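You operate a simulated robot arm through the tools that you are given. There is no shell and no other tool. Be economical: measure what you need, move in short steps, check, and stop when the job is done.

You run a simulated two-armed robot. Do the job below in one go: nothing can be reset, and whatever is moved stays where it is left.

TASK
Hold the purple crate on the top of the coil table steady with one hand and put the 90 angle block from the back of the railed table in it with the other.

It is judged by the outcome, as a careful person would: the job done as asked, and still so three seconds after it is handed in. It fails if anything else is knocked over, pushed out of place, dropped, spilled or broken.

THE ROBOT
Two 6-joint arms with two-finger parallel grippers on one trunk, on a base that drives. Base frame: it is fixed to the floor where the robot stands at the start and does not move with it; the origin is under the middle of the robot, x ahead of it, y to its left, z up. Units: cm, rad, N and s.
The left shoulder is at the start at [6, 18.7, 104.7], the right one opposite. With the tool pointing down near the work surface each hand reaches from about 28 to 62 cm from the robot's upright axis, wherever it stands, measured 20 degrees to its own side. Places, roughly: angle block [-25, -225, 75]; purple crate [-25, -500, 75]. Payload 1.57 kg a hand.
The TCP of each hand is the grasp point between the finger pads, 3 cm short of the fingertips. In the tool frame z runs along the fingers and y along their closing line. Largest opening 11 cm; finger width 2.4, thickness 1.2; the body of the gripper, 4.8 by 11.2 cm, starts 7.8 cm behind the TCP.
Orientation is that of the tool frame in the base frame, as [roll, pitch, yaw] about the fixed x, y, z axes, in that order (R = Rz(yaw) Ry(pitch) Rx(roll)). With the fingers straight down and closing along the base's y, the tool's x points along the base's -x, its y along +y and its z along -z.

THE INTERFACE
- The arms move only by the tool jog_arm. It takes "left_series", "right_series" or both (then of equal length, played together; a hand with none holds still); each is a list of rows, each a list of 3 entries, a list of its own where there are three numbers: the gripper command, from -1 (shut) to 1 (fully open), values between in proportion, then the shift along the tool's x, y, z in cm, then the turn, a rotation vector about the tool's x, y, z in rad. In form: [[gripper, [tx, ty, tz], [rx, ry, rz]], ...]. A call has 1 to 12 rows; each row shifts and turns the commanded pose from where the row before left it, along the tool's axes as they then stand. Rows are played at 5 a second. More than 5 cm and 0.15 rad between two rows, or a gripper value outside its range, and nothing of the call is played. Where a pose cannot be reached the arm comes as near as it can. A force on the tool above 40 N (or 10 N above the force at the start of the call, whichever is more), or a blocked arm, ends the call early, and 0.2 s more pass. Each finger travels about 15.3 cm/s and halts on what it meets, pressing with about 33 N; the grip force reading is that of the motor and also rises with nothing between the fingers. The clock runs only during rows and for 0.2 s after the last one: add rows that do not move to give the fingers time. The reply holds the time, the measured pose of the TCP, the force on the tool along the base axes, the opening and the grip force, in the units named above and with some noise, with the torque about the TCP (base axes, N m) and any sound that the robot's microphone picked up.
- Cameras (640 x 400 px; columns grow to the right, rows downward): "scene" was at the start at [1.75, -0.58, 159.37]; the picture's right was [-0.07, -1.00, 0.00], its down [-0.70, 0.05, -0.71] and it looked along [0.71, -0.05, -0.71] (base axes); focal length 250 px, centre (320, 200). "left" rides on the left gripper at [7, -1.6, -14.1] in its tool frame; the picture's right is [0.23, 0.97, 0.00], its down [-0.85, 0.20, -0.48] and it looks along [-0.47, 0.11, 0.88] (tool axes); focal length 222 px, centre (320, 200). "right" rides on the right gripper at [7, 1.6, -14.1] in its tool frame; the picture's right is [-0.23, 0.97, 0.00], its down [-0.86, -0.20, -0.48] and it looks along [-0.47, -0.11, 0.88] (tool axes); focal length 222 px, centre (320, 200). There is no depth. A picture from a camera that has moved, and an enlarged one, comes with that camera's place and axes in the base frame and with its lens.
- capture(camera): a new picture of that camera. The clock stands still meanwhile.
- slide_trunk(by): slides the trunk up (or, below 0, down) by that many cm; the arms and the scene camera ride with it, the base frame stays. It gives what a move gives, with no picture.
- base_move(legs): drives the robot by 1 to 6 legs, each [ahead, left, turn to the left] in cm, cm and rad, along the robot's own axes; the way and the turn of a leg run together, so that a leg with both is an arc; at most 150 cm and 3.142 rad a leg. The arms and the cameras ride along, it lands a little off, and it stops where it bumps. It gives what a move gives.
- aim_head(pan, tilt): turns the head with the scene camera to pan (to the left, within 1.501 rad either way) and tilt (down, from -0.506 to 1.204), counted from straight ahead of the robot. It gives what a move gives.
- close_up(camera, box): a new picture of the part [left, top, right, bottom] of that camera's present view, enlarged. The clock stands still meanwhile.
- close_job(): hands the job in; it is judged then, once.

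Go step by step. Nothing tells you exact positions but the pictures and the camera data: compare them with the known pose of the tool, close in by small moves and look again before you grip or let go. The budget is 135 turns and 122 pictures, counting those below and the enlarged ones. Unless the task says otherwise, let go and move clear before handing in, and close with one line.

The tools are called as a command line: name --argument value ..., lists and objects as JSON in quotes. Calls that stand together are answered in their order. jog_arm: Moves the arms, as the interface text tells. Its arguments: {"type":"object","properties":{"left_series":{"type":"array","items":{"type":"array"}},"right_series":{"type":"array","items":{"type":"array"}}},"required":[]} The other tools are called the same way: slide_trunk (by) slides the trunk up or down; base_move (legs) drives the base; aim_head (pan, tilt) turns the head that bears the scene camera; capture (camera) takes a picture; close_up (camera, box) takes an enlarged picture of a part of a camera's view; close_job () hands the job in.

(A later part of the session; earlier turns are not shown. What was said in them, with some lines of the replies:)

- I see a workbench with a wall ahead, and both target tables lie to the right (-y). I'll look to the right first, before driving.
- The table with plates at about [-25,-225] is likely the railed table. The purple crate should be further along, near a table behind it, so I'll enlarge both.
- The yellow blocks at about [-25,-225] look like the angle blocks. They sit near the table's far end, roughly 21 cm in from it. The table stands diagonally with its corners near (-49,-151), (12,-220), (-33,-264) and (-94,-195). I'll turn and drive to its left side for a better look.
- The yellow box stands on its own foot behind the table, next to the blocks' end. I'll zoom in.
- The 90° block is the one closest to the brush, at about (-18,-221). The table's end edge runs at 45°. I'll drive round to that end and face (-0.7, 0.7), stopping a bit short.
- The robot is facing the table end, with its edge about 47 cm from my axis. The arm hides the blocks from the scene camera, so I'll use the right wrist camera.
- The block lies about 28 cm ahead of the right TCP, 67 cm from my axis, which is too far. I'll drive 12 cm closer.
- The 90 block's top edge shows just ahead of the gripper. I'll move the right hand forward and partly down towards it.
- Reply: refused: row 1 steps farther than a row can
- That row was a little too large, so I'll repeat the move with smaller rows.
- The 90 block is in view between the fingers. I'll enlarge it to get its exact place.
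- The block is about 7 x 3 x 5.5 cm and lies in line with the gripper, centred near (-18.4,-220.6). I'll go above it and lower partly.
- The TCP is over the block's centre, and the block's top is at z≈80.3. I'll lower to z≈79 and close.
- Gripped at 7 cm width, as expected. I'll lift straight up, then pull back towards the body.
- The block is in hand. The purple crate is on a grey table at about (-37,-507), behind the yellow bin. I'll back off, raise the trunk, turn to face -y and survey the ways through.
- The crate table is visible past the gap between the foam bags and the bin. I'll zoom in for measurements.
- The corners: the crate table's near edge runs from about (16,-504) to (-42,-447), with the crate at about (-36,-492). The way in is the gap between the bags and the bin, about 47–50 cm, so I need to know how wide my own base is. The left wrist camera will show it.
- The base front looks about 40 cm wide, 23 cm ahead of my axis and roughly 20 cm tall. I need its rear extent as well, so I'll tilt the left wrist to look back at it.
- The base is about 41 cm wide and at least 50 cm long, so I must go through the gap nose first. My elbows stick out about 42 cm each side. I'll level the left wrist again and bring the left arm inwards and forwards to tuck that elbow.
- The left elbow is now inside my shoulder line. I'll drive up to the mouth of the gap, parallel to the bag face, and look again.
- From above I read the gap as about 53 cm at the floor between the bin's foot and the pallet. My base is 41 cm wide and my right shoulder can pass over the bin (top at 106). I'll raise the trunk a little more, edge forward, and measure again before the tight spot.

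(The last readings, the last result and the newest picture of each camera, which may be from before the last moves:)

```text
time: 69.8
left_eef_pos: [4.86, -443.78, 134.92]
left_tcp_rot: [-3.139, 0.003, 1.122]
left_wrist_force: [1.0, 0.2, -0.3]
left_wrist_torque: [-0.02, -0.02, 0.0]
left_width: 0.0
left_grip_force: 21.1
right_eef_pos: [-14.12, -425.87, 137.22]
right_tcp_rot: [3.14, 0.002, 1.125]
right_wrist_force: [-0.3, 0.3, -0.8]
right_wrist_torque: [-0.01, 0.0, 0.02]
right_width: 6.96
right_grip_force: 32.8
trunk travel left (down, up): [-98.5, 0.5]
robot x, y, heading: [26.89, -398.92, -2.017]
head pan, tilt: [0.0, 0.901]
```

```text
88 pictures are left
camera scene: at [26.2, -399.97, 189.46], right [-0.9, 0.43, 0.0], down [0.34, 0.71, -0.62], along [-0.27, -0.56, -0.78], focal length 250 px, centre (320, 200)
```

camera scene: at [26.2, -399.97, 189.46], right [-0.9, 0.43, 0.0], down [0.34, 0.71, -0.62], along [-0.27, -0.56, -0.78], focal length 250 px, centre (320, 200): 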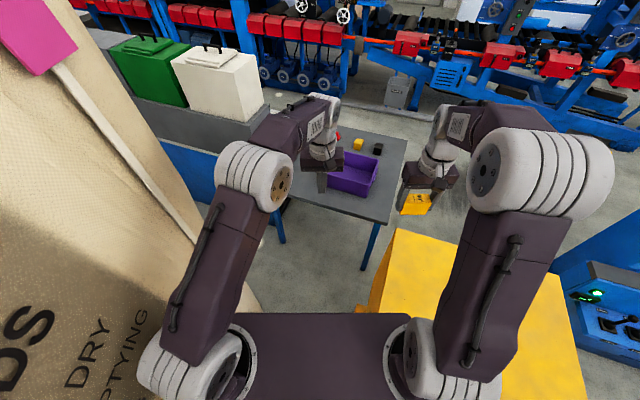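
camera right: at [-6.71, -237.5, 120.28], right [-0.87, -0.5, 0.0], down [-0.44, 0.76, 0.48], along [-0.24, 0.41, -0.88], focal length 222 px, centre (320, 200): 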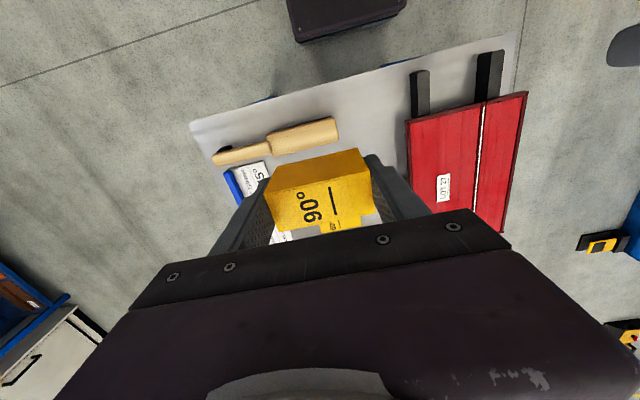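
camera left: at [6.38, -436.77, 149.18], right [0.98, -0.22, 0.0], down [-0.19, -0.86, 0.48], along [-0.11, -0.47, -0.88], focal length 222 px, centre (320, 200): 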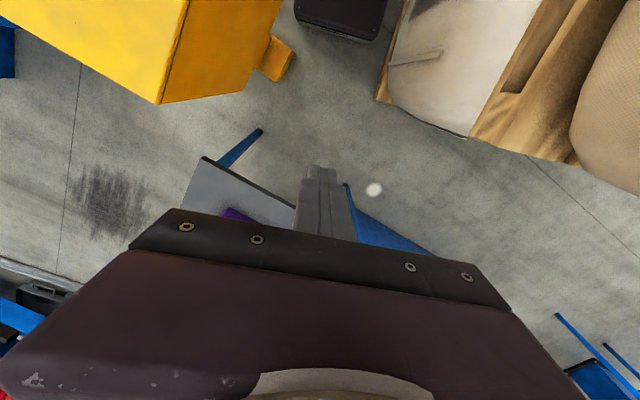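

From overhead, the foot's corner is 17.7 cm right and 34 cm ahead of my axis, and the pallet face is 34 cm to my left. My base half-width is about 20.5 and my left shoulder reach about 27, so I need to move 5 cm left. Then I'll check.

base_move --legs '[[0, 5.3, 0.008]]'

capture --camera "left"

aim_head --pan 0.7 --tilt 1.1

capture --camera "scene"

```text
time: 70.8
left_eef_pos: [7.64, -445.62, 134.82]
left_tcp_rot: [3.131, 0.001, 1.13]
left_wrist_force: [-0.2, 0.1, 0.4]
left_wrist_torque: [0.01, 0.0, 0.01]
left_width: 0.01
left_grip_force: 21.1
right_eef_pos: [-11.7, -427.79, 136.76]
right_tcp_rot: [3.13, -0.004, 1.131]
right_wrist_force: [1.0, 0.3, -1.2]
right_wrist_torque: [-0.02, -0.03, -0.02]
right_width: 6.97
right_grip_force: 33.1
trunk travel left (down, up): [-98.5, 0.5]
robot x, y, heading: [31.22, -400.59, -2.007]
head pan, tilt: [0.0, 0.901]
stopped in leg 1: the robot was blocked; the commanded pose is now the measured one
```

```text
87 pictures are left
camera left: at [8.85, -438.61, 149.01], right [0.98, -0.21, 0.01], down [-0.19, -0.86, 0.48], along [-0.09, -0.47, -0.88], focal length 222 px, centre (320, 200)
```

left: 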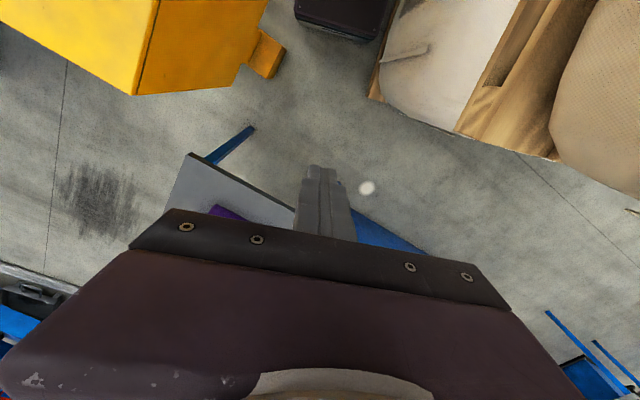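

```text
time: 71.9
left_eef_pos: [7.67, -445.66, 134.8]
left_tcp_rot: [3.129, 0.0, 1.13]
left_wrist_force: [0.0, -0.1, -0.7]
left_wrist_torque: [0.01, 0.01, 0.02]
left_width: 0.02
left_grip_force: 21.1
right_eef_pos: [-11.57, -427.74, 136.68]
right_tcp_rot: [3.128, -0.003, 1.131]
right_wrist_force: [1.1, 0.6, -1.4]
right_wrist_torque: [-0.03, -0.02, 0.01]
right_width: 6.93
right_grip_force: 32.9
trunk travel left (down, up): [-98.5, 0.5]
robot x, y, heading: [30.98, -400.87, -2.013]
head pan, tilt: [0.7, 1.1]
```

```text
86 pictures are left
camera scene: at [32.64, -400.79, 188.1], right [-0.97, -0.26, -0.01], down [-0.22, 0.86, -0.46], along [0.13, -0.44, -0.89], focal length 250 px, centre (320, 200)
```

scene: 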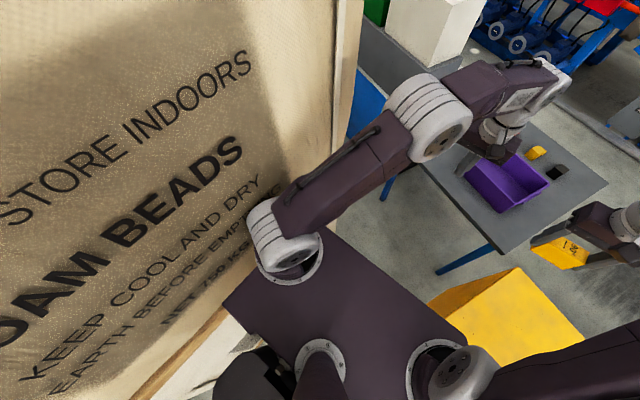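

I touched the bag lightly with the left shoulder and the robot stopped. I'll ease off 0.8 cm to the right, leaving about 1.5 cm to the foot on the other side, then creep forward and check.

base_move --legs '[[0, -0.9, 0.0]]'

base_move --legs '[[8, 0, 0]]'

capture --camera "left"

close_up --camera "scene" --box '[180, 160, 380, 285]'

```text
time: 72.6
left_eef_pos: [7.58, -445.54, 134.87]
left_tcp_rot: [3.137, 0.0, 1.132]
left_wrist_force: [-0.6, 0.4, -0.4]
left_wrist_torque: [0.01, -0.05, 0.02]
left_width: 0.03
left_grip_force: 21.3
right_eef_pos: [-11.67, -427.77, 136.81]
right_tcp_rot: [3.135, -0.003, 1.131]
right_wrist_force: [-0.9, -0.3, -1.7]
right_wrist_torque: [-0.03, -0.08, -0.03]
right_width: 6.95
right_grip_force: 32.7
trunk travel left (down, up): [-98.5, 0.5]
robot x, y, heading: [30.75, -400.23, -2.012]
head pan, tilt: [0.7, 1.1]
```

```text
time: 73.4
left_eef_pos: [6.76, -447.04, 134.91]
left_tcp_rot: [3.136, 0.0, 1.132]
left_wrist_force: [0.8, -0.2, -0.2]
left_wrist_torque: [0.0, 0.02, -0.01]
left_width: 0.0
left_grip_force: 21.5
right_eef_pos: [-12.26, -429.09, 136.76]
right_tcp_rot: [3.137, -0.006, 1.132]
right_wrist_force: [-0.4, 0.4, -1.4]
right_wrist_torque: [0.01, -0.02, 0.0]
right_width: 6.93
right_grip_force: 33.3
trunk travel left (down, up): [-98.5, 0.5]
robot x, y, heading: [29.2, -402.27, -2.009]
head pan, tilt: [0.7, 1.1]
stopped in leg 1: the robot was blocked; the commanded pose is now the measured one
```

```text
85 pictures are left
camera left: at [8.21, -440.08, 149.07], right [0.98, -0.21, 0.01], down [-0.18, -0.86, 0.48], along [-0.1, -0.47, -0.88], focal length 222 px, centre (320, 200)
```

left: 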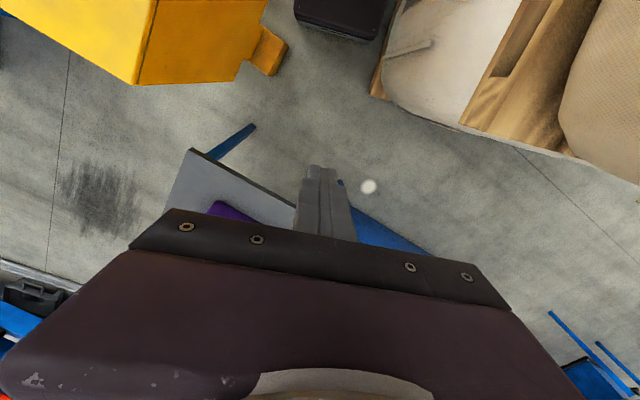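

```text
3.20 times, centred on (280, 222) of scene
camera zoom: at [32.25, -402.3, 188.07], right [-0.97, -0.26, -0.01], down [-0.23, 0.86, -0.46], along [0.12, -0.44, -0.89], focal length 801 px, centre (448, 128)
```

zoom: 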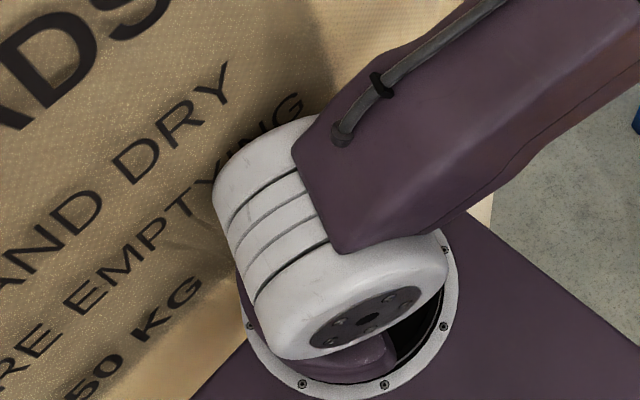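

I'm still rubbing the bag slightly. I'll enlarge the wrist view to measure the foot against my base's right edge more accurately.

close_up --camera "left" --box '[220, 0, 420, 125]'

```text
3.20 times, centred on (320, 62) of left
camera zoom: at [8.21, -440.08, 149.07], right [0.98, -0.21, 0.01], down [-0.18, -0.86, 0.48], along [-0.1, -0.47, -0.88], focal length 711 px, centre (320, 640)
```

zoom: 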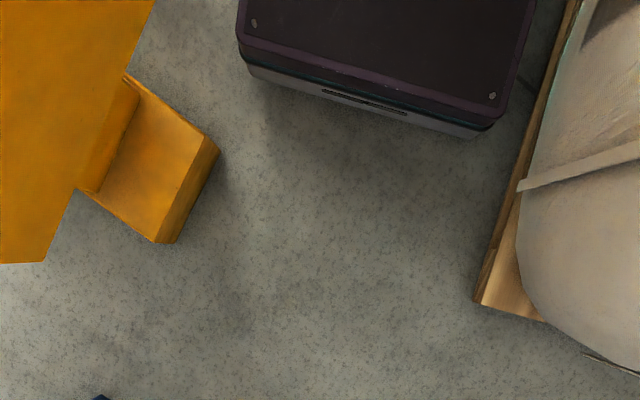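

The foot clearance is about 2.4 cm. I'll shift 1.2 cm right to free the shoulder, then creep on.

base_move --legs '[[0, -1.2, 0.02]]'

base_move --legs '[[9, 0, 0]]'

close_up --camera "left" --box '[220, 0, 420, 125]'

```text
time: 74.2
left_eef_pos: [7.4, -447.29, 134.99]
left_tcp_rot: [-3.14, 0.001, 1.153]
left_wrist_force: [-0.3, 0.3, 0.4]
left_wrist_torque: [0.01, 0.01, -0.01]
left_width: 0.01
left_grip_force: 20.8
right_eef_pos: [-12.21, -429.79, 137.03]
right_tcp_rot: [-3.141, -0.003, 1.151]
right_wrist_force: [-0.1, 0.3, -1.2]
right_wrist_torque: [-0.01, 0.01, 0.0]
right_width: 6.94
right_grip_force: 33.7
trunk travel left (down, up): [-98.5, 0.5]
robot x, y, heading: [28.27, -401.47, -1.993]
head pan, tilt: [0.7, 1.1]
```

```text
time: 75.3
left_eef_pos: [4.21, -454.47, 135.36]
left_tcp_rot: [-3.141, 0.01, 1.152]
left_wrist_force: [0.1, 1.4, -0.6]
left_wrist_torque: [-0.08, 0.03, -0.03]
left_width: 0.0
left_grip_force: 21.1
right_eef_pos: [-15.37, -436.95, 137.44]
right_tcp_rot: [-3.141, 0.006, 1.151]
right_wrist_force: [0.0, 0.0, -0.5]
right_wrist_torque: [-0.08, 0.05, -0.01]
right_width: 6.95
right_grip_force: 32.6
trunk travel left (down, up): [-98.5, 0.5]
robot x, y, heading: [24.89, -409.35, -1.99]
head pan, tilt: [0.7, 1.1]
```

```text
3.20 times, centred on (320, 62) of left
camera zoom: at [5.59, -447.28, 149.53], right [0.98, -0.19, 0.0], down [-0.16, -0.86, 0.49], along [-0.09, -0.48, -0.87], focal length 711 px, centre (320, 640)
```

zoom: 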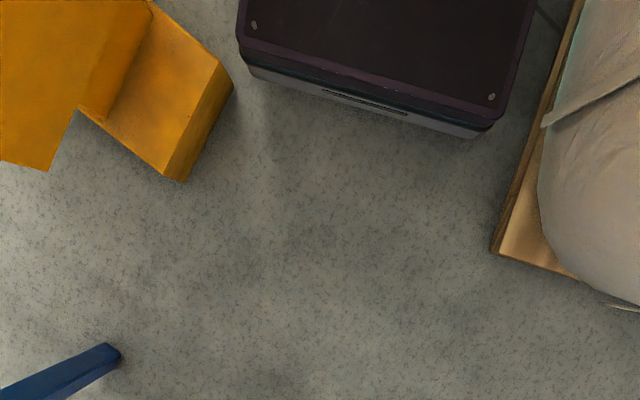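

There's 1.4 cm to the foot's corner on the right, and I'm free of the bag. I'll continue forward.

base_move --legs '[[9, 0.1, 0]]'

close_up --camera "left" --box '[180, 0, 420, 150]'

capture --camera "scene"

```text
time: 76.4
left_eef_pos: [-0.0, -463.29, 135.11]
left_tcp_rot: [3.139, 0.004, 1.151]
left_wrist_force: [-0.3, -0.1, 0.7]
left_wrist_torque: [-0.01, -0.03, 0.0]
left_width: 0.0
left_grip_force: 21.3
right_eef_pos: [-19.53, -445.96, 137.06]
right_tcp_rot: [3.139, -0.002, 1.152]
right_wrist_force: [-0.1, 0.7, -0.1]
right_wrist_torque: [0.0, 0.01, 0.02]
right_width: 6.96
right_grip_force: 32.8
trunk travel left (down, up): [-98.5, 0.5]
robot x, y, heading: [21.17, -417.89, -1.988]
head pan, tilt: [0.7, 1.1]
```

```text
2.67 times, centred on (300, 75) of left
camera zoom: at [1.22, -456.32, 149.23], right [0.98, -0.19, 0.0], down [-0.17, -0.86, 0.48], along [-0.09, -0.47, -0.88], focal length 592 px, centre (373, 533)
```

zoom: 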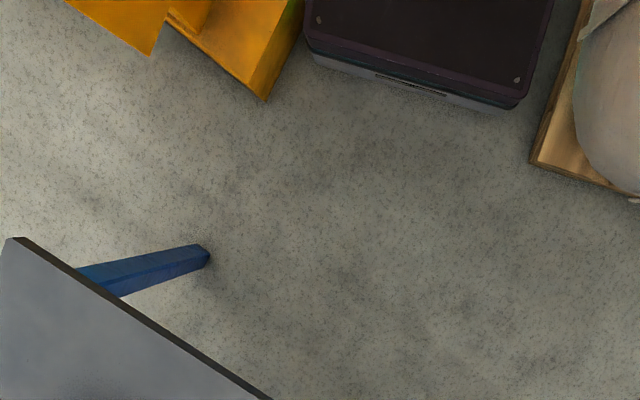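

```text
80 pictures are left
camera scene: at [24.64, -418.04, 188.08], right [-0.96, -0.28, 0.0], down [-0.25, 0.85, -0.46], along [0.13, -0.44, -0.89], focal length 250 px, centre (320, 200)
```

scene: 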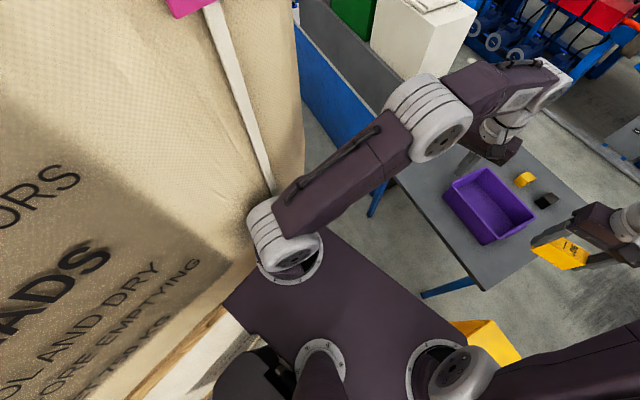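

The nose is past the foot's corner. The crate centre is about (-37,-490) and the table's near edge runs along n≈-347. About 38 cm more straight ahead puts the crate 51 ahead and 24 to the right, which suits me. I'll advance in steps.

base_move --legs '[[12, 0, 0]]'

base_move --legs '[[12, 0, 0]]'

capture --camera "scene"

capture --camera "left"

```text
time: 77.8
left_eef_pos: [-5.65, -474.98, 134.66]
left_tcp_rot: [3.136, -0.001, 1.151]
left_wrist_force: [0.5, 0.1, -0.1]
left_wrist_torque: [0.01, -0.02, 0.0]
left_width: 0.01
left_grip_force: 21.4
right_eef_pos: [-25.23, -457.55, 136.72]
right_tcp_rot: [3.137, -0.009, 1.15]
right_wrist_force: [0.5, 0.0, -1.0]
right_wrist_torque: [-0.02, 0.01, -0.02]
right_width: 6.94
right_grip_force: 33.0
trunk travel left (down, up): [-98.5, 0.5]
robot x, y, heading: [16.1, -429.07, -1.987]
head pan, tilt: [0.7, 1.1]
stopped in leg 1: the robot was blocked; the commanded pose is now the measured one
```

```text
time: 79.0
left_eef_pos: [-9.59, -484.72, 135.39]
left_tcp_rot: [3.14, 0.011, 1.152]
left_wrist_force: [0.1, 0.0, 0.4]
left_wrist_torque: [-0.08, 0.0, -0.02]
left_width: 0.0
left_grip_force: 21.3
right_eef_pos: [-28.96, -467.22, 137.27]
right_tcp_rot: [3.138, 0.005, 1.151]
right_wrist_force: [0.3, 0.9, -1.4]
right_wrist_torque: [-0.1, 0.01, 0.0]
right_width: 6.94
right_grip_force: 33.1
trunk travel left (down, up): [-98.5, 0.5]
robot x, y, heading: [11.48, -440.2, -1.989]
head pan, tilt: [0.7, 1.1]
```

```text
79 pictures are left
camera scene: at [15.38, -439.06, 188.07], right [-0.96, -0.28, 0.0], down [-0.25, 0.85, -0.46], along [0.12, -0.44, -0.89], focal length 250 px, centre (320, 200)
```

scene: 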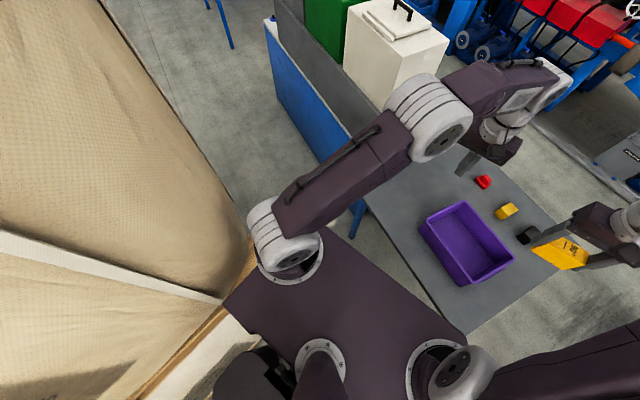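

```text
78 pictures are left
camera left: at [-8.22, -477.54, 149.55], right [0.98, -0.19, 0.0], down [-0.16, -0.86, 0.49], along [-0.09, -0.48, -0.87], focal length 222 px, centre (320, 200)
```

left: 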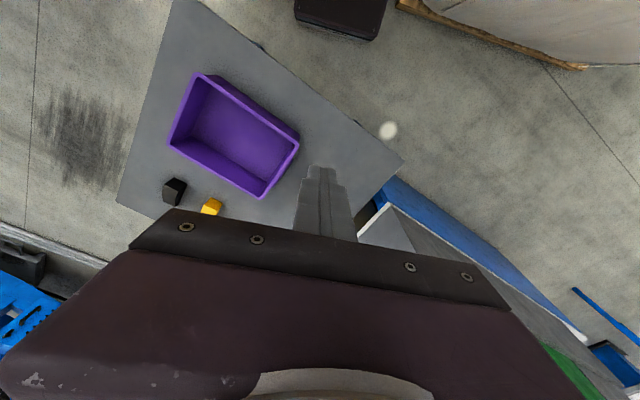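

I'm through the tight spot. The crate's rim corners are about (-38,-472), (-17,-492), (-33,-508) and (-54,-486), aligned with the table. I'll drive 19 cm more, with the base front passing under the open table.

base_move --legs '[[19, 0, 0]]'

aim_head --pan -0.2 --tilt 1.1

capture --camera "scene"

capture --camera "left"

```text
time: 80.6
left_eef_pos: [-17.25, -502.91, 135.08]
left_tcp_rot: [-3.141, 0.003, 1.152]
left_wrist_force: [1.0, 0.3, 0.7]
left_wrist_torque: [-0.02, 0.01, -0.04]
left_width: 0.0
left_grip_force: 21.5
right_eef_pos: [-36.83, -485.47, 137.29]
right_tcp_rot: [3.141, -0.002, 1.15]
right_wrist_force: [0.6, -0.3, -1.0]
right_wrist_torque: [-0.02, 0.03, -0.01]
right_width: 6.95
right_grip_force: 33.2
trunk travel left (down, up): [-98.5, 0.5]
robot x, y, heading: [3.68, -457.54, -1.991]
head pan, tilt: [0.7, 1.1]
```

```text
time: 81.8
left_eef_pos: [-17.54, -503.28, 134.96]
left_tcp_rot: [3.14, 0.001, 1.152]
left_wrist_force: [-0.2, 1.0, -0.8]
left_wrist_torque: [-0.04, -0.02, 0.03]
left_width: 0.02
left_grip_force: 21.0
right_eef_pos: [-36.99, -485.74, 137.04]
right_tcp_rot: [3.141, -0.002, 1.15]
right_wrist_force: [-0.4, 0.0, -1.0]
right_wrist_torque: [0.02, 0.02, -0.03]
right_width: 6.94
right_grip_force: 33.2
trunk travel left (down, up): [-98.5, 0.5]
robot x, y, heading: [3.39, -457.89, -1.992]
head pan, tilt: [-0.201, 1.1]
```

```text
77 pictures are left
camera scene: at [1.89, -457.13, 188.07], right [-0.81, 0.58, 0.0], down [0.52, 0.73, -0.45], along [-0.26, -0.37, -0.89], focal length 250 px, centre (320, 200)
```

scene: 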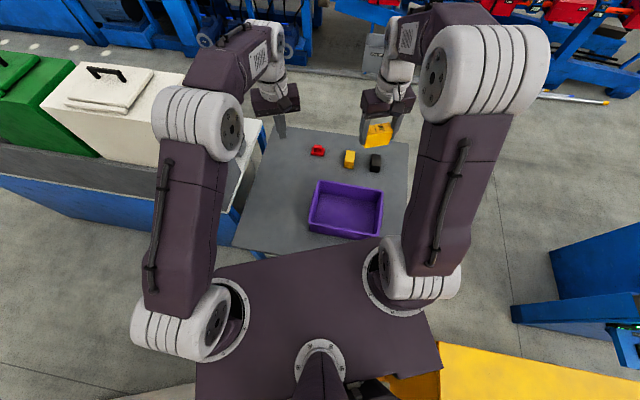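

```text
76 pictures are left
camera left: at [-16.23, -496.19, 149.19], right [0.98, -0.19, 0.0], down [-0.17, -0.86, 0.48], along [-0.09, -0.47, -0.88], focal length 222 px, centre (320, 200)
```

left: 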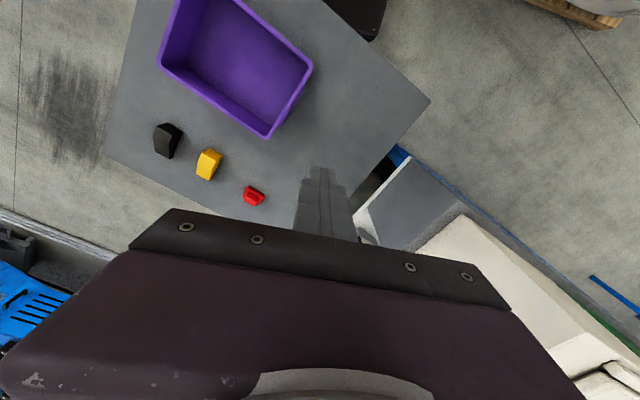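

I'm in place, with the crate about 44 cm ahead and 23 right. My left hand will grip the crate's left end wall, the one from (-17,-493) to (-33,-508), and my right hand will drop the block nearer the other end. I'll lower the trunk by 25 and turn the left wrist to suit the wall.

slide_trunk --by -25

jog_arm --left_series '[[-0.1, [0, 0, 0], [0, 0, 0.125]], [-0.1, [0, 0, 0], [0, 0, 0.125]], [-0.1, [0, 0, 0], [0, 0, 0.119]], [-0.1, [0, 0, 0], [0, 0, 0]]]'

capture --camera "left"

capture --camera "right"

```text
time: 84.4
left_eef_pos: [-17.39, -503.18, 109.89]
left_tcp_rot: [3.14, 0.002, 1.152]
left_wrist_force: [0.2, -0.9, -0.5]
left_wrist_torque: [-0.01, -0.02, -0.01]
left_width: 0.0
left_grip_force: 21.6
right_eef_pos: [-37.03, -485.81, 112.09]
right_tcp_rot: [3.141, -0.005, 1.149]
right_wrist_force: [0.3, 0.4, -0.8]
right_wrist_torque: [0.01, 0.01, -0.01]
right_width: 6.95
right_grip_force: 33.1
trunk travel left (down, up): [-73.5, 25.5]
robot x, y, heading: [3.33, -457.45, -1.991]
head pan, tilt: [-0.201, 1.1]
```

```text
time: 85.4
left_eef_pos: [-17.55, -503.23, 110.03]
left_tcp_rot: [-3.141, 0.001, 0.779]
left_wrist_force: [0.6, 0.3, 0.7]
left_wrist_torque: [0.0, -0.01, 0.0]
left_width: 4.95
left_grip_force: 0.1
right_eef_pos: [-37.07, -485.91, 111.96]
right_tcp_rot: [3.141, -0.006, 1.15]
right_wrist_force: [-0.5, -0.4, -1.9]
right_wrist_torque: [-0.02, 0.01, 0.04]
right_width: 6.95
right_grip_force: 32.8
trunk travel left (down, up): [-73.5, 25.5]
robot x, y, heading: [3.07, -457.57, -1.989]
head pan, tilt: [-0.201, 1.1]
```

```text
75 pictures are left
camera left: at [-13.78, -497.19, 124.19], right [0.85, -0.53, 0.0], down [-0.47, -0.74, 0.48], along [-0.26, -0.41, -0.88], focal length 222 px, centre (320, 200)
```

left: 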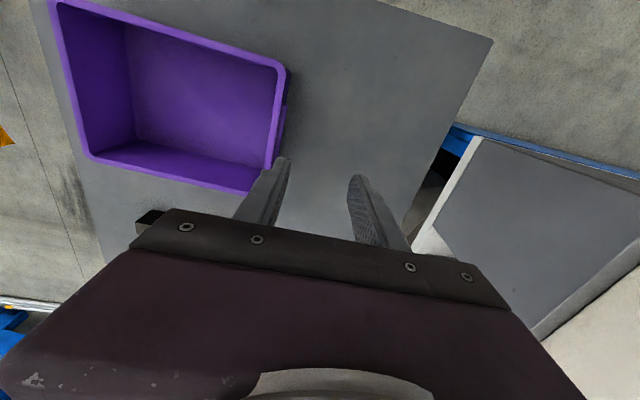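

```text
74 pictures are left
camera right: at [-32.75, -480.13, 126.26], right [0.8, -0.6, 0.0], down [-0.53, -0.7, 0.47], along [-0.29, -0.38, -0.88], focal length 222 px, centre (320, 200)
```

right: 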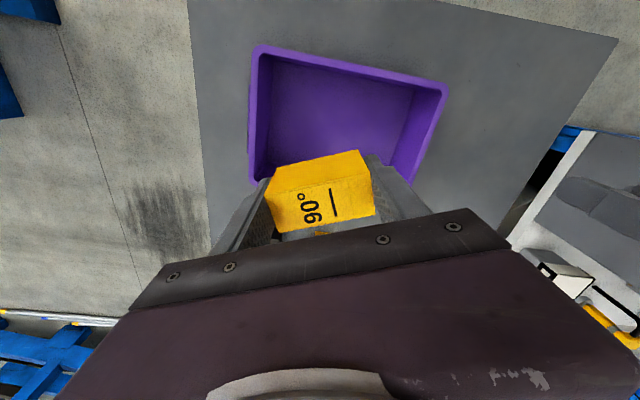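

The crate's left wall shows clearly. I'll move the left hand above the middle of that wall, at z≈96.

jog_arm --left_series '[[-0.1, [-1, -3, 2.5], [0, 0, 0]], [-0.1, [-1, -3, 2.5], [0, 0, 0]], [-0.1, [-0.9, -2.2, 3], [0, 0, 0]], [-0.1, [0, 0, 3], [0, 0, 0]], [-0.1, [0, 0, 3], [0, 0, 0]], [-0.1, [0, 0, 0], [0, 0, 0]]]'

close_up --camera "left" --box '[200, 80, 440, 230]'

capture --camera "left"

```text
time: 86.8
left_eef_pos: [-25.33, -499.85, 96.16]
left_tcp_rot: [3.14, 0.001, 0.781]
left_wrist_force: [0.4, -0.5, -0.6]
left_wrist_torque: [-0.01, -0.01, 0.03]
left_width: 4.98
left_grip_force: 0.2
right_eef_pos: [-37.15, -485.83, 112.0]
right_tcp_rot: [-3.141, -0.002, 1.15]
right_wrist_force: [0.2, -0.3, -1.4]
right_wrist_torque: [0.01, 0.0, -0.01]
right_width: 6.95
right_grip_force: 33.3
trunk travel left (down, up): [-73.5, 25.5]
robot x, y, heading: [3.39, -457.43, -1.988]
head pan, tilt: [-0.201, 1.1]
```

```text
2.67 times, centred on (320, 155) of left
camera zoom: at [-21.61, -493.61, 110.34], right [0.85, -0.53, 0.0], down [-0.47, -0.74, 0.48], along [-0.25, -0.41, -0.88], focal length 592 px, centre (320, 320)
```

zoom: 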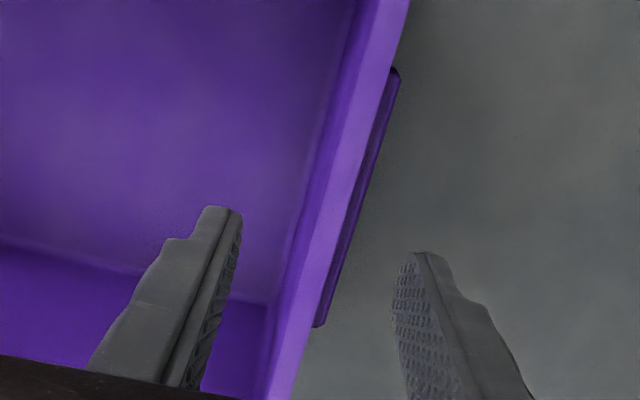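

```text
72 pictures are left
camera left: at [-21.61, -493.61, 110.34], right [0.85, -0.53, 0.0], down [-0.47, -0.74, 0.48], along [-0.25, -0.41, -0.88], focal length 222 px, centre (320, 200)
```

left: 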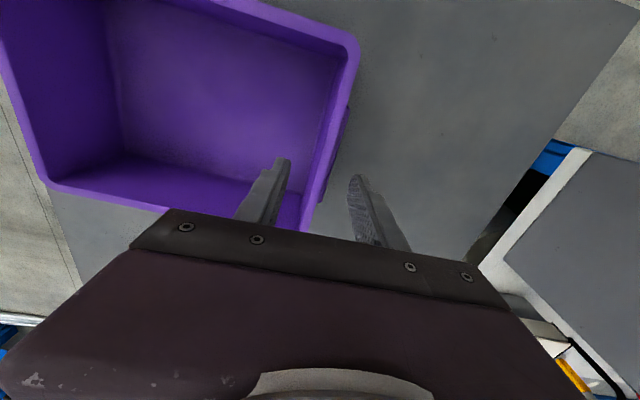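

The wall and its outer handle ledge are a little to one side (+1 cm). I'll correct for that and lower to just above the rim.

jog_arm --left_series '[[0.0, [0, 1.0, 2], [0, 0, 0]], [0.0, [0, 0, 3], [0, 0, 0]], [0.0, [0, 0, 1.8], [0, 0, 0]], [0.0, [0, 0, 0], [0, 0, 0]]]'

close_up --camera "left" --box '[200, 80, 440, 230]'

```text
time: 87.8
left_eef_pos: [-24.66, -500.34, 89.26]
left_tcp_rot: [3.141, 0.002, 0.782]
left_wrist_force: [-0.4, -0.8, -0.3]
left_wrist_torque: [0.03, 0.0, 0.02]
left_width: 5.51
left_grip_force: 0.0
right_eef_pos: [-37.04, -485.8, 111.99]
right_tcp_rot: [3.141, -0.004, 1.15]
right_wrist_force: [0.6, -0.5, -1.4]
right_wrist_torque: [-0.04, 0.02, -0.02]
right_width: 6.95
right_grip_force: 32.7
trunk travel left (down, up): [-73.5, 25.5]
robot x, y, heading: [3.55, -457.32, -1.985]
head pan, tilt: [-0.201, 1.1]
```

```text
2.67 times, centred on (320, 155) of left
camera zoom: at [-20.92, -494.22, 103.48], right [0.85, -0.53, 0.0], down [-0.47, -0.74, 0.48], along [-0.26, -0.41, -0.88], focal length 592 px, centre (320, 320)
```

zoom: 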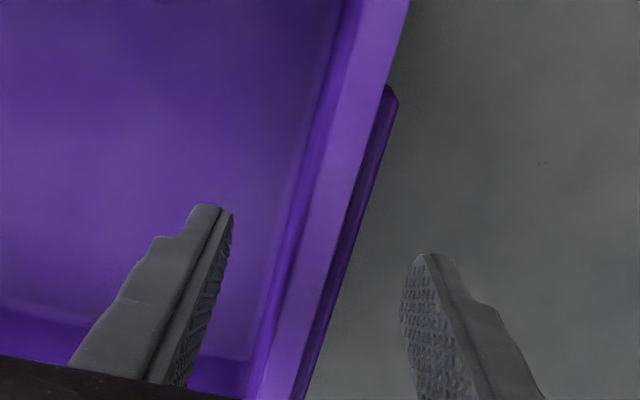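

The rim is centred between the fingers. I'll lower 5.3 cm to straddle the wall, then look before closing.

jog_arm --left_series '[[0.0, [0, -0.1, 2], [0, 0, 0]], [0.0, [0, 0, 2], [0, 0, 0]], [0.0, [0, 0, 1.3], [0, 0, 0]], [0.0, [0, 0, 0], [0, 0, 0]]]'

close_up --camera "left" --box '[200, 80, 440, 230]'

```text
time: 88.8
left_eef_pos: [-24.85, -500.24, 83.87]
left_tcp_rot: [-3.141, 0.0, 0.782]
left_wrist_force: [0.2, 0.1, 0.2]
left_wrist_torque: [0.0, -0.04, 0.0]
left_width: 5.45
left_grip_force: 0.0
right_eef_pos: [-37.06, -485.8, 112.03]
right_tcp_rot: [-3.141, -0.005, 1.15]
right_wrist_force: [0.2, 0.2, -0.7]
right_wrist_torque: [0.03, -0.02, -0.01]
right_width: 6.94
right_grip_force: 33.3
trunk travel left (down, up): [-73.5, 25.5]
robot x, y, heading: [3.31, -457.47, -1.993]
head pan, tilt: [-0.201, 1.1]
```

```text
2.67 times, centred on (320, 155) of left
camera zoom: at [-21.16, -494.11, 98.07], right [0.85, -0.53, 0.0], down [-0.47, -0.74, 0.48], along [-0.25, -0.41, -0.88], focal length 592 px, centre (320, 320)
```

zoom: 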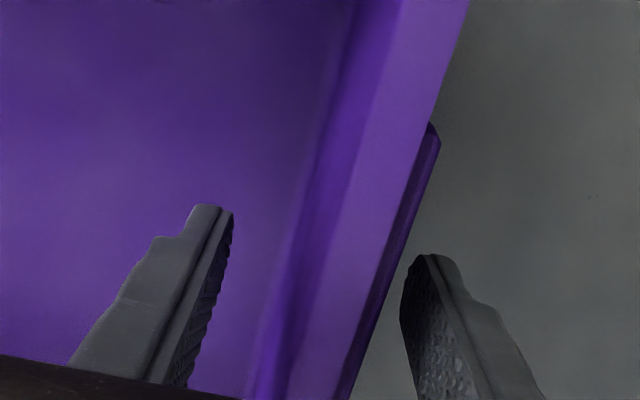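

The fingers straddle the wall. I'll shift 0.5 cm to centre and close.

jog_arm --left_series '[[0.0, [0, 0.5, 0], [0, 0, 0]], [-0.3, [0, 0, 0], [0, 0, 0]], [-0.5, [0, 0, 0], [0, 0, 0]], [-0.7, [0, 0, 0], [0, 0, 0]], [-1, [0, 0, 0], [0, 0, 0]], [-1, [0, 0, 0], [0, 0, 0]], [-1, [0, 0, 0], [0, 0, 0]]]'

capture --camera "left"

capture --camera "right"

```text
time: 90.4
left_eef_pos: [-24.36, -500.55, 83.94]
left_tcp_rot: [3.141, 0.002, 0.785]
left_wrist_force: [1.5, 1.0, -0.1]
left_wrist_torque: [0.13, 0.14, -0.5]
left_width: 1.89
left_grip_force: 32.8
right_eef_pos: [-37.0, -485.63, 112.03]
right_tcp_rot: [-3.141, -0.003, 1.151]
right_wrist_force: [0.0, -0.1, -0.4]
right_wrist_torque: [-0.02, -0.02, -0.03]
right_width: 6.96
right_grip_force: 33.1
trunk travel left (down, up): [-73.5, 25.5]
robot x, y, heading: [3.56, -457.79, -1.989]
head pan, tilt: [-0.201, 1.1]
```

```text
69 pictures are left
camera left: at [-20.76, -494.44, 98.08], right [0.85, -0.53, 0.0], down [-0.47, -0.74, 0.48], along [-0.25, -0.41, -0.88], focal length 222 px, centre (320, 200)
```

left: 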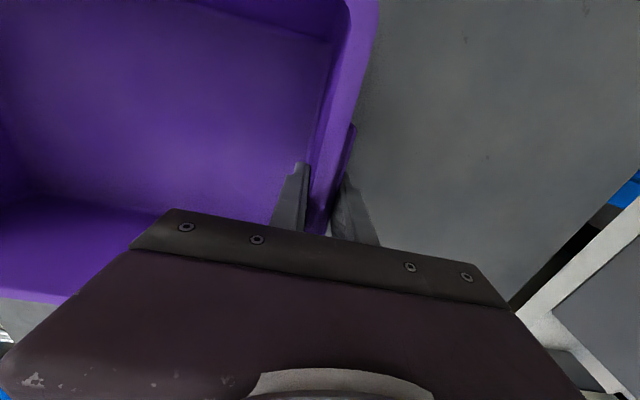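

```text
68 pictures are left
camera right: at [-32.73, -480.1, 126.27], right [0.8, -0.6, 0.0], down [-0.53, -0.7, 0.47], along [-0.29, -0.38, -0.88], focal length 222 px, centre (320, 200)
```

right: 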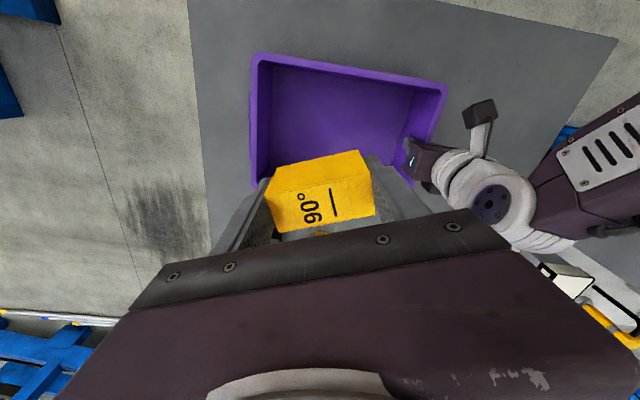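

The left hand holds the crate wall (1.9 cm, 33 N). Now I'll bring the right hand over the crate's far part and down to just above the rim.

jog_arm --left_series '[[-1, [0, 0, 0], [0, 0, 0]], [-1, [0, 0, 0], [0, 0, 0]], [-1, [0, 0, 0], [0, 0, 0]], [-1, [0, 0, 0], [0, 0, 0]], [-1, [0, 0, 0], [0, 0, 0]], [-1, [0, 0, 0], [0, 0, 0]]]' --right_series '[[-1, [-2.7, -0.5, 0], [0, 0, 0]], [-1, [0, 0, 4.5], [0, 0, 0]], [-1, [0, 0, 4.5], [0, 0, 0]], [-1, [0, 0, 4.5], [0, 0, 0]], [-1, [0, 0, 4.5], [0, 0, 0]], [-1, [0, 0, 0], [0, 0, 0]]]'

capture --camera "right"

capture --camera "scene"

```text
time: 91.8
left_eef_pos: [-24.51, -500.53, 83.82]
left_tcp_rot: [3.141, 0.002, 0.783]
left_wrist_force: [0.2, -1.8, 2.5]
left_wrist_torque: [0.54, -0.39, -0.24]
left_width: 1.92
left_grip_force: 32.8
right_eef_pos: [-38.6, -487.77, 94.06]
right_tcp_rot: [3.141, -0.007, 1.15]
right_wrist_force: [0.6, 0.7, -1.5]
right_wrist_torque: [0.02, -0.05, 0.03]
right_width: 6.93
right_grip_force: 33.1
trunk travel left (down, up): [-73.5, 25.5]
robot x, y, heading: [3.89, -457.74, -1.99]
head pan, tilt: [-0.201, 1.1]
```

```text
67 pictures are left
camera right: at [-34.33, -482.03, 108.24], right [0.8, -0.6, 0.0], down [-0.53, -0.7, 0.47], along [-0.29, -0.38, -0.88], focal length 222 px, centre (320, 200)
```

right: 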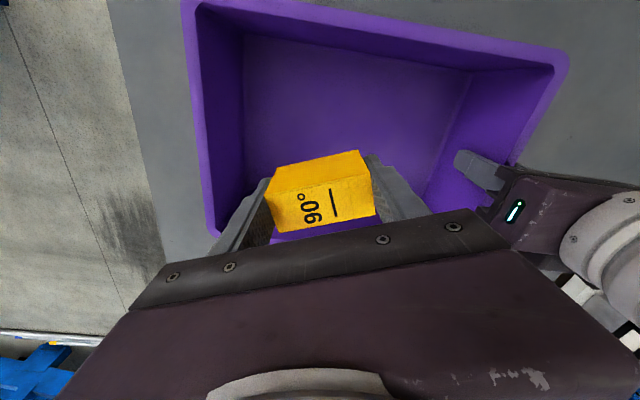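

```text
66 pictures are left
camera scene: at [1.86, -457.25, 163.07], right [-0.81, 0.58, 0.0], down [0.52, 0.73, -0.45], along [-0.26, -0.37, -0.89], focal length 250 px, centre (320, 200)
```

scene: 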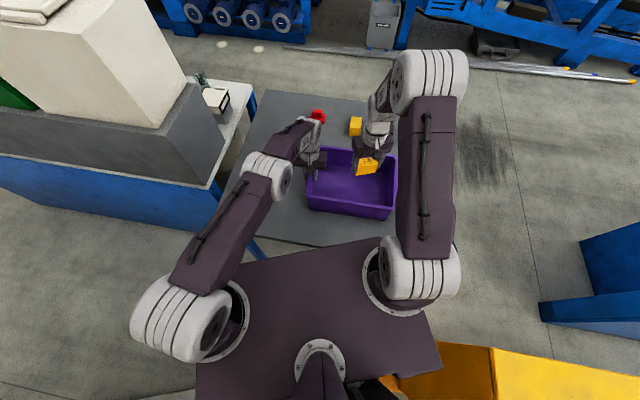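

The block is above the crate's middle. I'll lower inside in decreasing steps and watch the force.

jog_arm --right_series '[[-1, [0, 0, 3.5], [0, 0, 0]], [-1, [0, 0, 3.5], [0, 0, 0]], [-1, [0, 0, 3], [0, 0, 0]], [-1, [0, 0, 2], [0, 0, 0]], [-1, [0, 0, 0], [0, 0, 0]]]'

capture --camera "right"

```text
time: 93.0
left_eef_pos: [-24.48, -500.43, 83.86]
left_tcp_rot: [-3.141, 0.002, 0.781]
left_wrist_force: [1.5, 0.0, 1.4]
left_wrist_torque: [0.06, 0.11, -0.13]
left_width: 1.91
left_grip_force: 33.3
right_eef_pos: [-38.62, -487.82, 81.92]
right_tcp_rot: [3.14, -0.003, 1.152]
right_wrist_force: [0.1, 0.4, -1.1]
right_wrist_torque: [0.01, 0.01, 0.01]
right_width: 6.94
right_grip_force: 33.0
trunk travel left (down, up): [-73.5, 25.5]
robot x, y, heading: [3.58, -457.62, -1.99]
head pan, tilt: [-0.201, 1.1]
```

```text
65 pictures are left
camera right: at [-34.32, -482.13, 96.19], right [0.8, -0.6, 0.0], down [-0.53, -0.7, 0.48], along [-0.29, -0.38, -0.88], focal length 222 px, centre (320, 200)
```

right: 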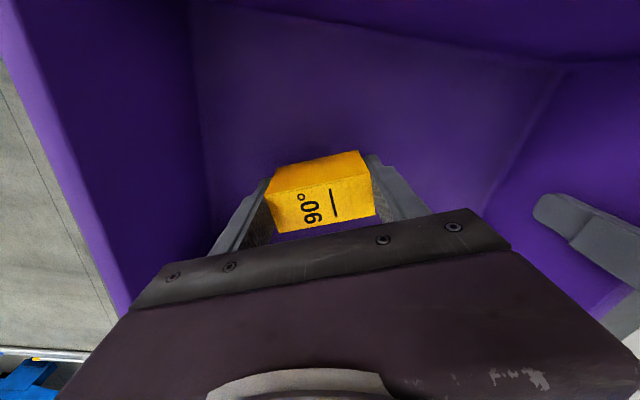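

Inside with free room. I'll go down in small steps until the block touches the floor.

jog_arm --right_series '[[-1, [0, 0, 0.5], [0, 0, 0]], [-1, [0, 0, 0.5], [0, 0, 0]], [-1, [0, 0, 0.4], [0, 0, 0]], [-1, [0, 0, 0], [0, 0, 0]]]'

```text
time: 94.0
left_eef_pos: [-24.48, -500.59, 83.77]
left_tcp_rot: [-3.14, 0.002, 0.783]
left_wrist_force: [1.8, 0.4, 1.2]
left_wrist_torque: [-0.03, 0.22, -0.16]
left_width: 1.89
left_grip_force: 32.8
right_eef_pos: [-38.49, -487.86, 80.46]
right_tcp_rot: [-3.141, -0.003, 1.149]
right_wrist_force: [-0.1, -0.2, -0.8]
right_wrist_torque: [-0.02, -0.02, 0.02]
right_width: 6.94
right_grip_force: 32.7
trunk travel left (down, up): [-73.5, 25.5]
robot x, y, heading: [3.57, -457.64, -1.987]
head pan, tilt: [-0.201, 1.1]
```

jog_arm --right_series '[[-1, [0, 0, 0.3], [0, 0, 0]], [-1, [0, 0, 0.3], [0, 0, 0]], [-1, [0, 0, 0], [0, 0, 0]]]'

close_up --camera "right" --box '[200, 100, 440, 250]'

```text
time: 94.8
left_eef_pos: [-24.6, -500.48, 83.88]
left_tcp_rot: [-3.141, 0.002, 0.782]
left_wrist_force: [0.3, -0.7, 0.7]
left_wrist_torque: [-0.01, 0.2, -0.15]
left_width: 1.9
left_grip_force: 33.1
right_eef_pos: [-38.64, -487.93, 79.94]
right_tcp_rot: [3.141, -0.003, 1.151]
right_wrist_force: [-0.8, -0.6, -1.0]
right_wrist_torque: [0.02, 0.01, -0.01]
right_width: 6.94
right_grip_force: 32.9
trunk travel left (down, up): [-73.5, 25.5]
robot x, y, heading: [3.91, -457.29, -1.991]
head pan, tilt: [-0.201, 1.1]
```

```text
2.67 times, centred on (320, 175) of right
camera zoom: at [-34.24, -482.27, 94.17], right [0.8, -0.6, 0.0], down [-0.53, -0.7, 0.48], along [-0.29, -0.38, -0.88], focal length 592 px, centre (320, 267)
```

zoom: 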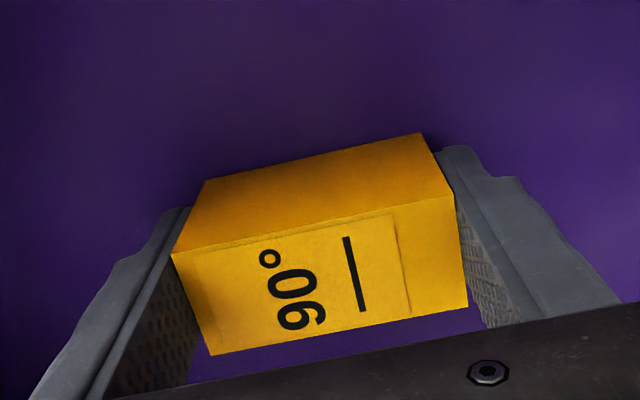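

Not touching yet. I'll lower a bit more in tiny steps.

jog_arm --right_series '[[-1, [0, 0, 0.25], [0, 0, 0]], [-1, [0, 0, 0.25], [0, 0, 0]], [-1, [0, 0, 0], [0, 0, 0]]]'

jog_arm --right_series '[[-1, [0, 0, 0.2], [0, 0, 0]], [-1, [0, 0, 0.2], [0, 0, 0]], [-1, [0, 0, 0], [0, 0, 0]]]'

```text
time: 95.6
left_eef_pos: [-24.3, -500.41, 83.86]
left_tcp_rot: [3.141, 0.002, 0.783]
left_wrist_force: [-1.8, -3.4, -8.2]
left_wrist_torque: [-0.33, 0.4, 0.53]
left_width: 1.89
left_grip_force: 33.0
right_eef_pos: [-38.56, -487.87, 79.6]
right_tcp_rot: [-3.14, -0.002, 1.149]
right_wrist_force: [1.2, 3.8, 25.0]
right_wrist_torque: [-0.12, -0.08, 0.02]
right_width: 6.95
right_grip_force: 33.5
trunk travel left (down, up): [-73.5, 25.5]
robot x, y, heading: [3.4, -457.41, -1.994]
head pan, tilt: [-0.201, 1.1]
```

```text
time: 96.4
left_eef_pos: [-24.25, -500.49, 83.82]
left_tcp_rot: [-3.141, 0.0, 0.781]
left_wrist_force: [3.4, -1.5, -7.6]
left_wrist_torque: [-0.49, 0.63, 0.27]
left_width: 1.9
left_grip_force: 33.0
right_eef_pos: [-38.43, -487.9, 79.18]
right_tcp_rot: [-3.141, 0.0, 1.149]
right_wrist_force: [-8.3, 2.2, 25.6]
right_wrist_torque: [-0.05, 0.0, -0.07]
right_width: 6.96
right_grip_force: 32.6
trunk travel left (down, up): [-73.5, 25.5]
robot x, y, heading: [3.77, -457.56, -1.988]
head pan, tilt: [-0.201, 1.1]
```

The block is on the crate floor. I'll ease up 0.3 cm, then open the right hand partway.

jog_arm --right_series '[[-1, [0, 0, -0.3], [0, 0, 0]], [-1, [0, 0, 0], [0, 0, 0]], [0.4, [0, 0, 0], [0, 0, 0]], [0.6, [0, 0, 0], [0, 0, 0]], [0.6, [0, 0, 0], [0, 0, 0]]]'

close_up --camera "right" --box '[200, 100, 440, 250]'

```text
time: 97.6
left_eef_pos: [-24.52, -500.46, 83.84]
left_tcp_rot: [-3.141, 0.003, 0.782]
left_wrist_force: [-1.3, -1.3, 1.3]
left_wrist_torque: [0.59, -0.36, 0.06]
left_width: 1.89
left_grip_force: 33.1
right_eef_pos: [-38.5, -487.96, 79.43]
right_tcp_rot: [-3.141, -0.003, 1.151]
right_wrist_force: [-1.0, 0.6, 0.2]
right_wrist_torque: [0.04, 0.01, 0.01]
right_width: 8.8
right_grip_force: 0.0
trunk travel left (down, up): [-73.5, 25.5]
robot x, y, heading: [3.6, -457.41, -1.994]
head pan, tilt: [-0.201, 1.1]
```

```text
2.67 times, centred on (320, 175) of right
camera zoom: at [-34.3, -482.27, 93.58], right [0.8, -0.6, 0.0], down [-0.53, -0.7, 0.47], along [-0.29, -0.38, -0.88], focal length 592 px, centre (320, 267)
```

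zoom: 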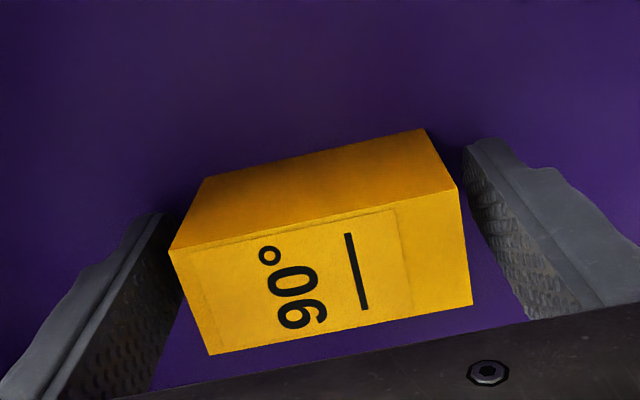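

The block is released and upright on the crate floor. I'll raise the right hand clear while the left keeps holding.

jog_arm --right_series '[[0.6, [0, 0, -2], [0, 0, 0]], [0.6, [0, 0, -3], [0, 0, 0]], [0.6, [0, 0, -4], [0, 0, 0]], [0.6, [0, 0, -4.5], [0, 0, 0]], [0.6, [0, 0, -4.5], [0, 0, 0]], [0.6, [0, 0, -4.5], [0, 0, 0]], [0.6, [0, 0, -4.5], [0, 0, 0]], [0.6, [0, 0, 0], [0, 0, 0]]]'

capture --camera "right"

```text
time: 99.4
left_eef_pos: [-24.48, -500.57, 83.79]
left_tcp_rot: [-3.141, 0.003, 0.782]
left_wrist_force: [0.4, 0.3, 1.3]
left_wrist_torque: [-0.23, 0.53, 0.31]
left_width: 1.89
left_grip_force: 33.2
right_eef_pos: [-38.5, -487.83, 106.65]
right_tcp_rot: [3.14, -0.003, 1.15]
right_wrist_force: [-0.4, 0.0, 0.3]
right_wrist_torque: [-0.02, -0.04, 0.03]
right_width: 8.79
right_grip_force: 0.1
trunk travel left (down, up): [-73.5, 25.5]
robot x, y, heading: [3.35, -457.59, -1.991]
head pan, tilt: [-0.201, 1.1]
```

```text
62 pictures are left
camera right: at [-34.1, -482.27, 120.85], right [0.8, -0.6, 0.0], down [-0.53, -0.7, 0.47], along [-0.29, -0.38, -0.88], focal length 222 px, centre (320, 200)
```

right: 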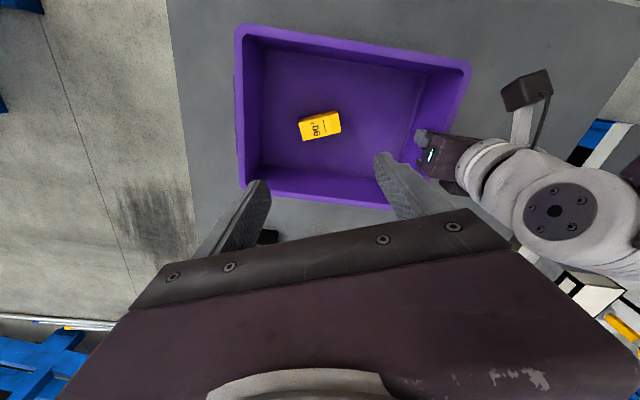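

The block sits in the crate, and the crate hasn't moved. Now I'll open the left hand gently and lift it straight up.

jog_arm --left_series '[[-0.4, [0, 0, 0], [0, 0, 0]], [-0.1, [0, 0, 0], [0, 0, 0]], [-0.1, [0, 0, 0], [0, 0, 0]], [-0.1, [0, 0, -2], [0, 0, 0]], [-0.1, [0, 0, -4], [0, 0, 0]], [-0.1, [0, 0, -4.5], [0, 0, 0]], [-0.1, [0, 0, -4.5], [0, 0, 0]], [-0.1, [0, 0, -4.5], [0, 0, 0]], [-0.1, [0, 0, 0], [0, 0, 0]]]'

capture --camera "right"

capture --camera "scene"

```text
time: 101.4
left_eef_pos: [-24.37, -500.61, 103.15]
left_tcp_rot: [-3.14, 0.001, 0.783]
left_wrist_force: [-0.2, 0.0, -0.6]
left_wrist_torque: [0.0, 0.01, 0.03]
left_width: 4.93
left_grip_force: 0.2
right_eef_pos: [-38.4, -487.99, 106.59]
right_tcp_rot: [-3.141, -0.005, 1.15]
right_wrist_force: [0.2, 0.1, -0.5]
right_wrist_torque: [0.01, 0.03, 0.01]
right_width: 8.79
right_grip_force: 0.1
trunk travel left (down, up): [-73.5, 25.5]
robot x, y, heading: [3.48, -457.37, -1.99]
head pan, tilt: [-0.201, 1.1]
```

```text
61 pictures are left
camera right: at [-34.16, -482.33, 120.77], right [0.8, -0.6, 0.0], down [-0.53, -0.7, 0.47], along [-0.29, -0.38, -0.88], focal length 222 px, centre (320, 200)
```

right: 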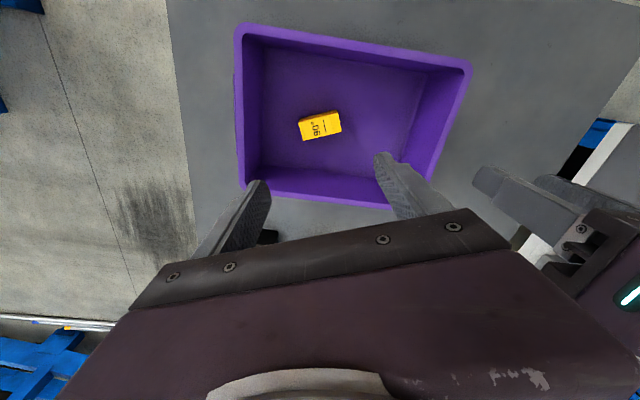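

```text
60 pictures are left
camera scene: at [1.84, -457.24, 163.07], right [-0.81, 0.58, 0.0], down [0.52, 0.73, -0.45], along [-0.26, -0.37, -0.89], focal length 250 px, centre (320, 200)
```

scene: 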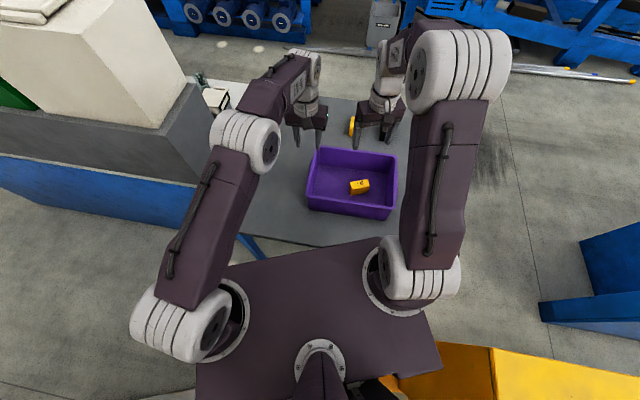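

The 90 block lies in the purple crate, the crate stands where it was, and both hands are clear, so I'm handing the job in.

close_job

```text
The job is handed in.
```

The 90 angle block is in the purple crate on the coil table. The left hand held the crate steady while the right put the block in, and both hands are now clear. On the way there, the robot's left shoulder rubbed lightly against the foam-bead bags, which showed no sign of moving.
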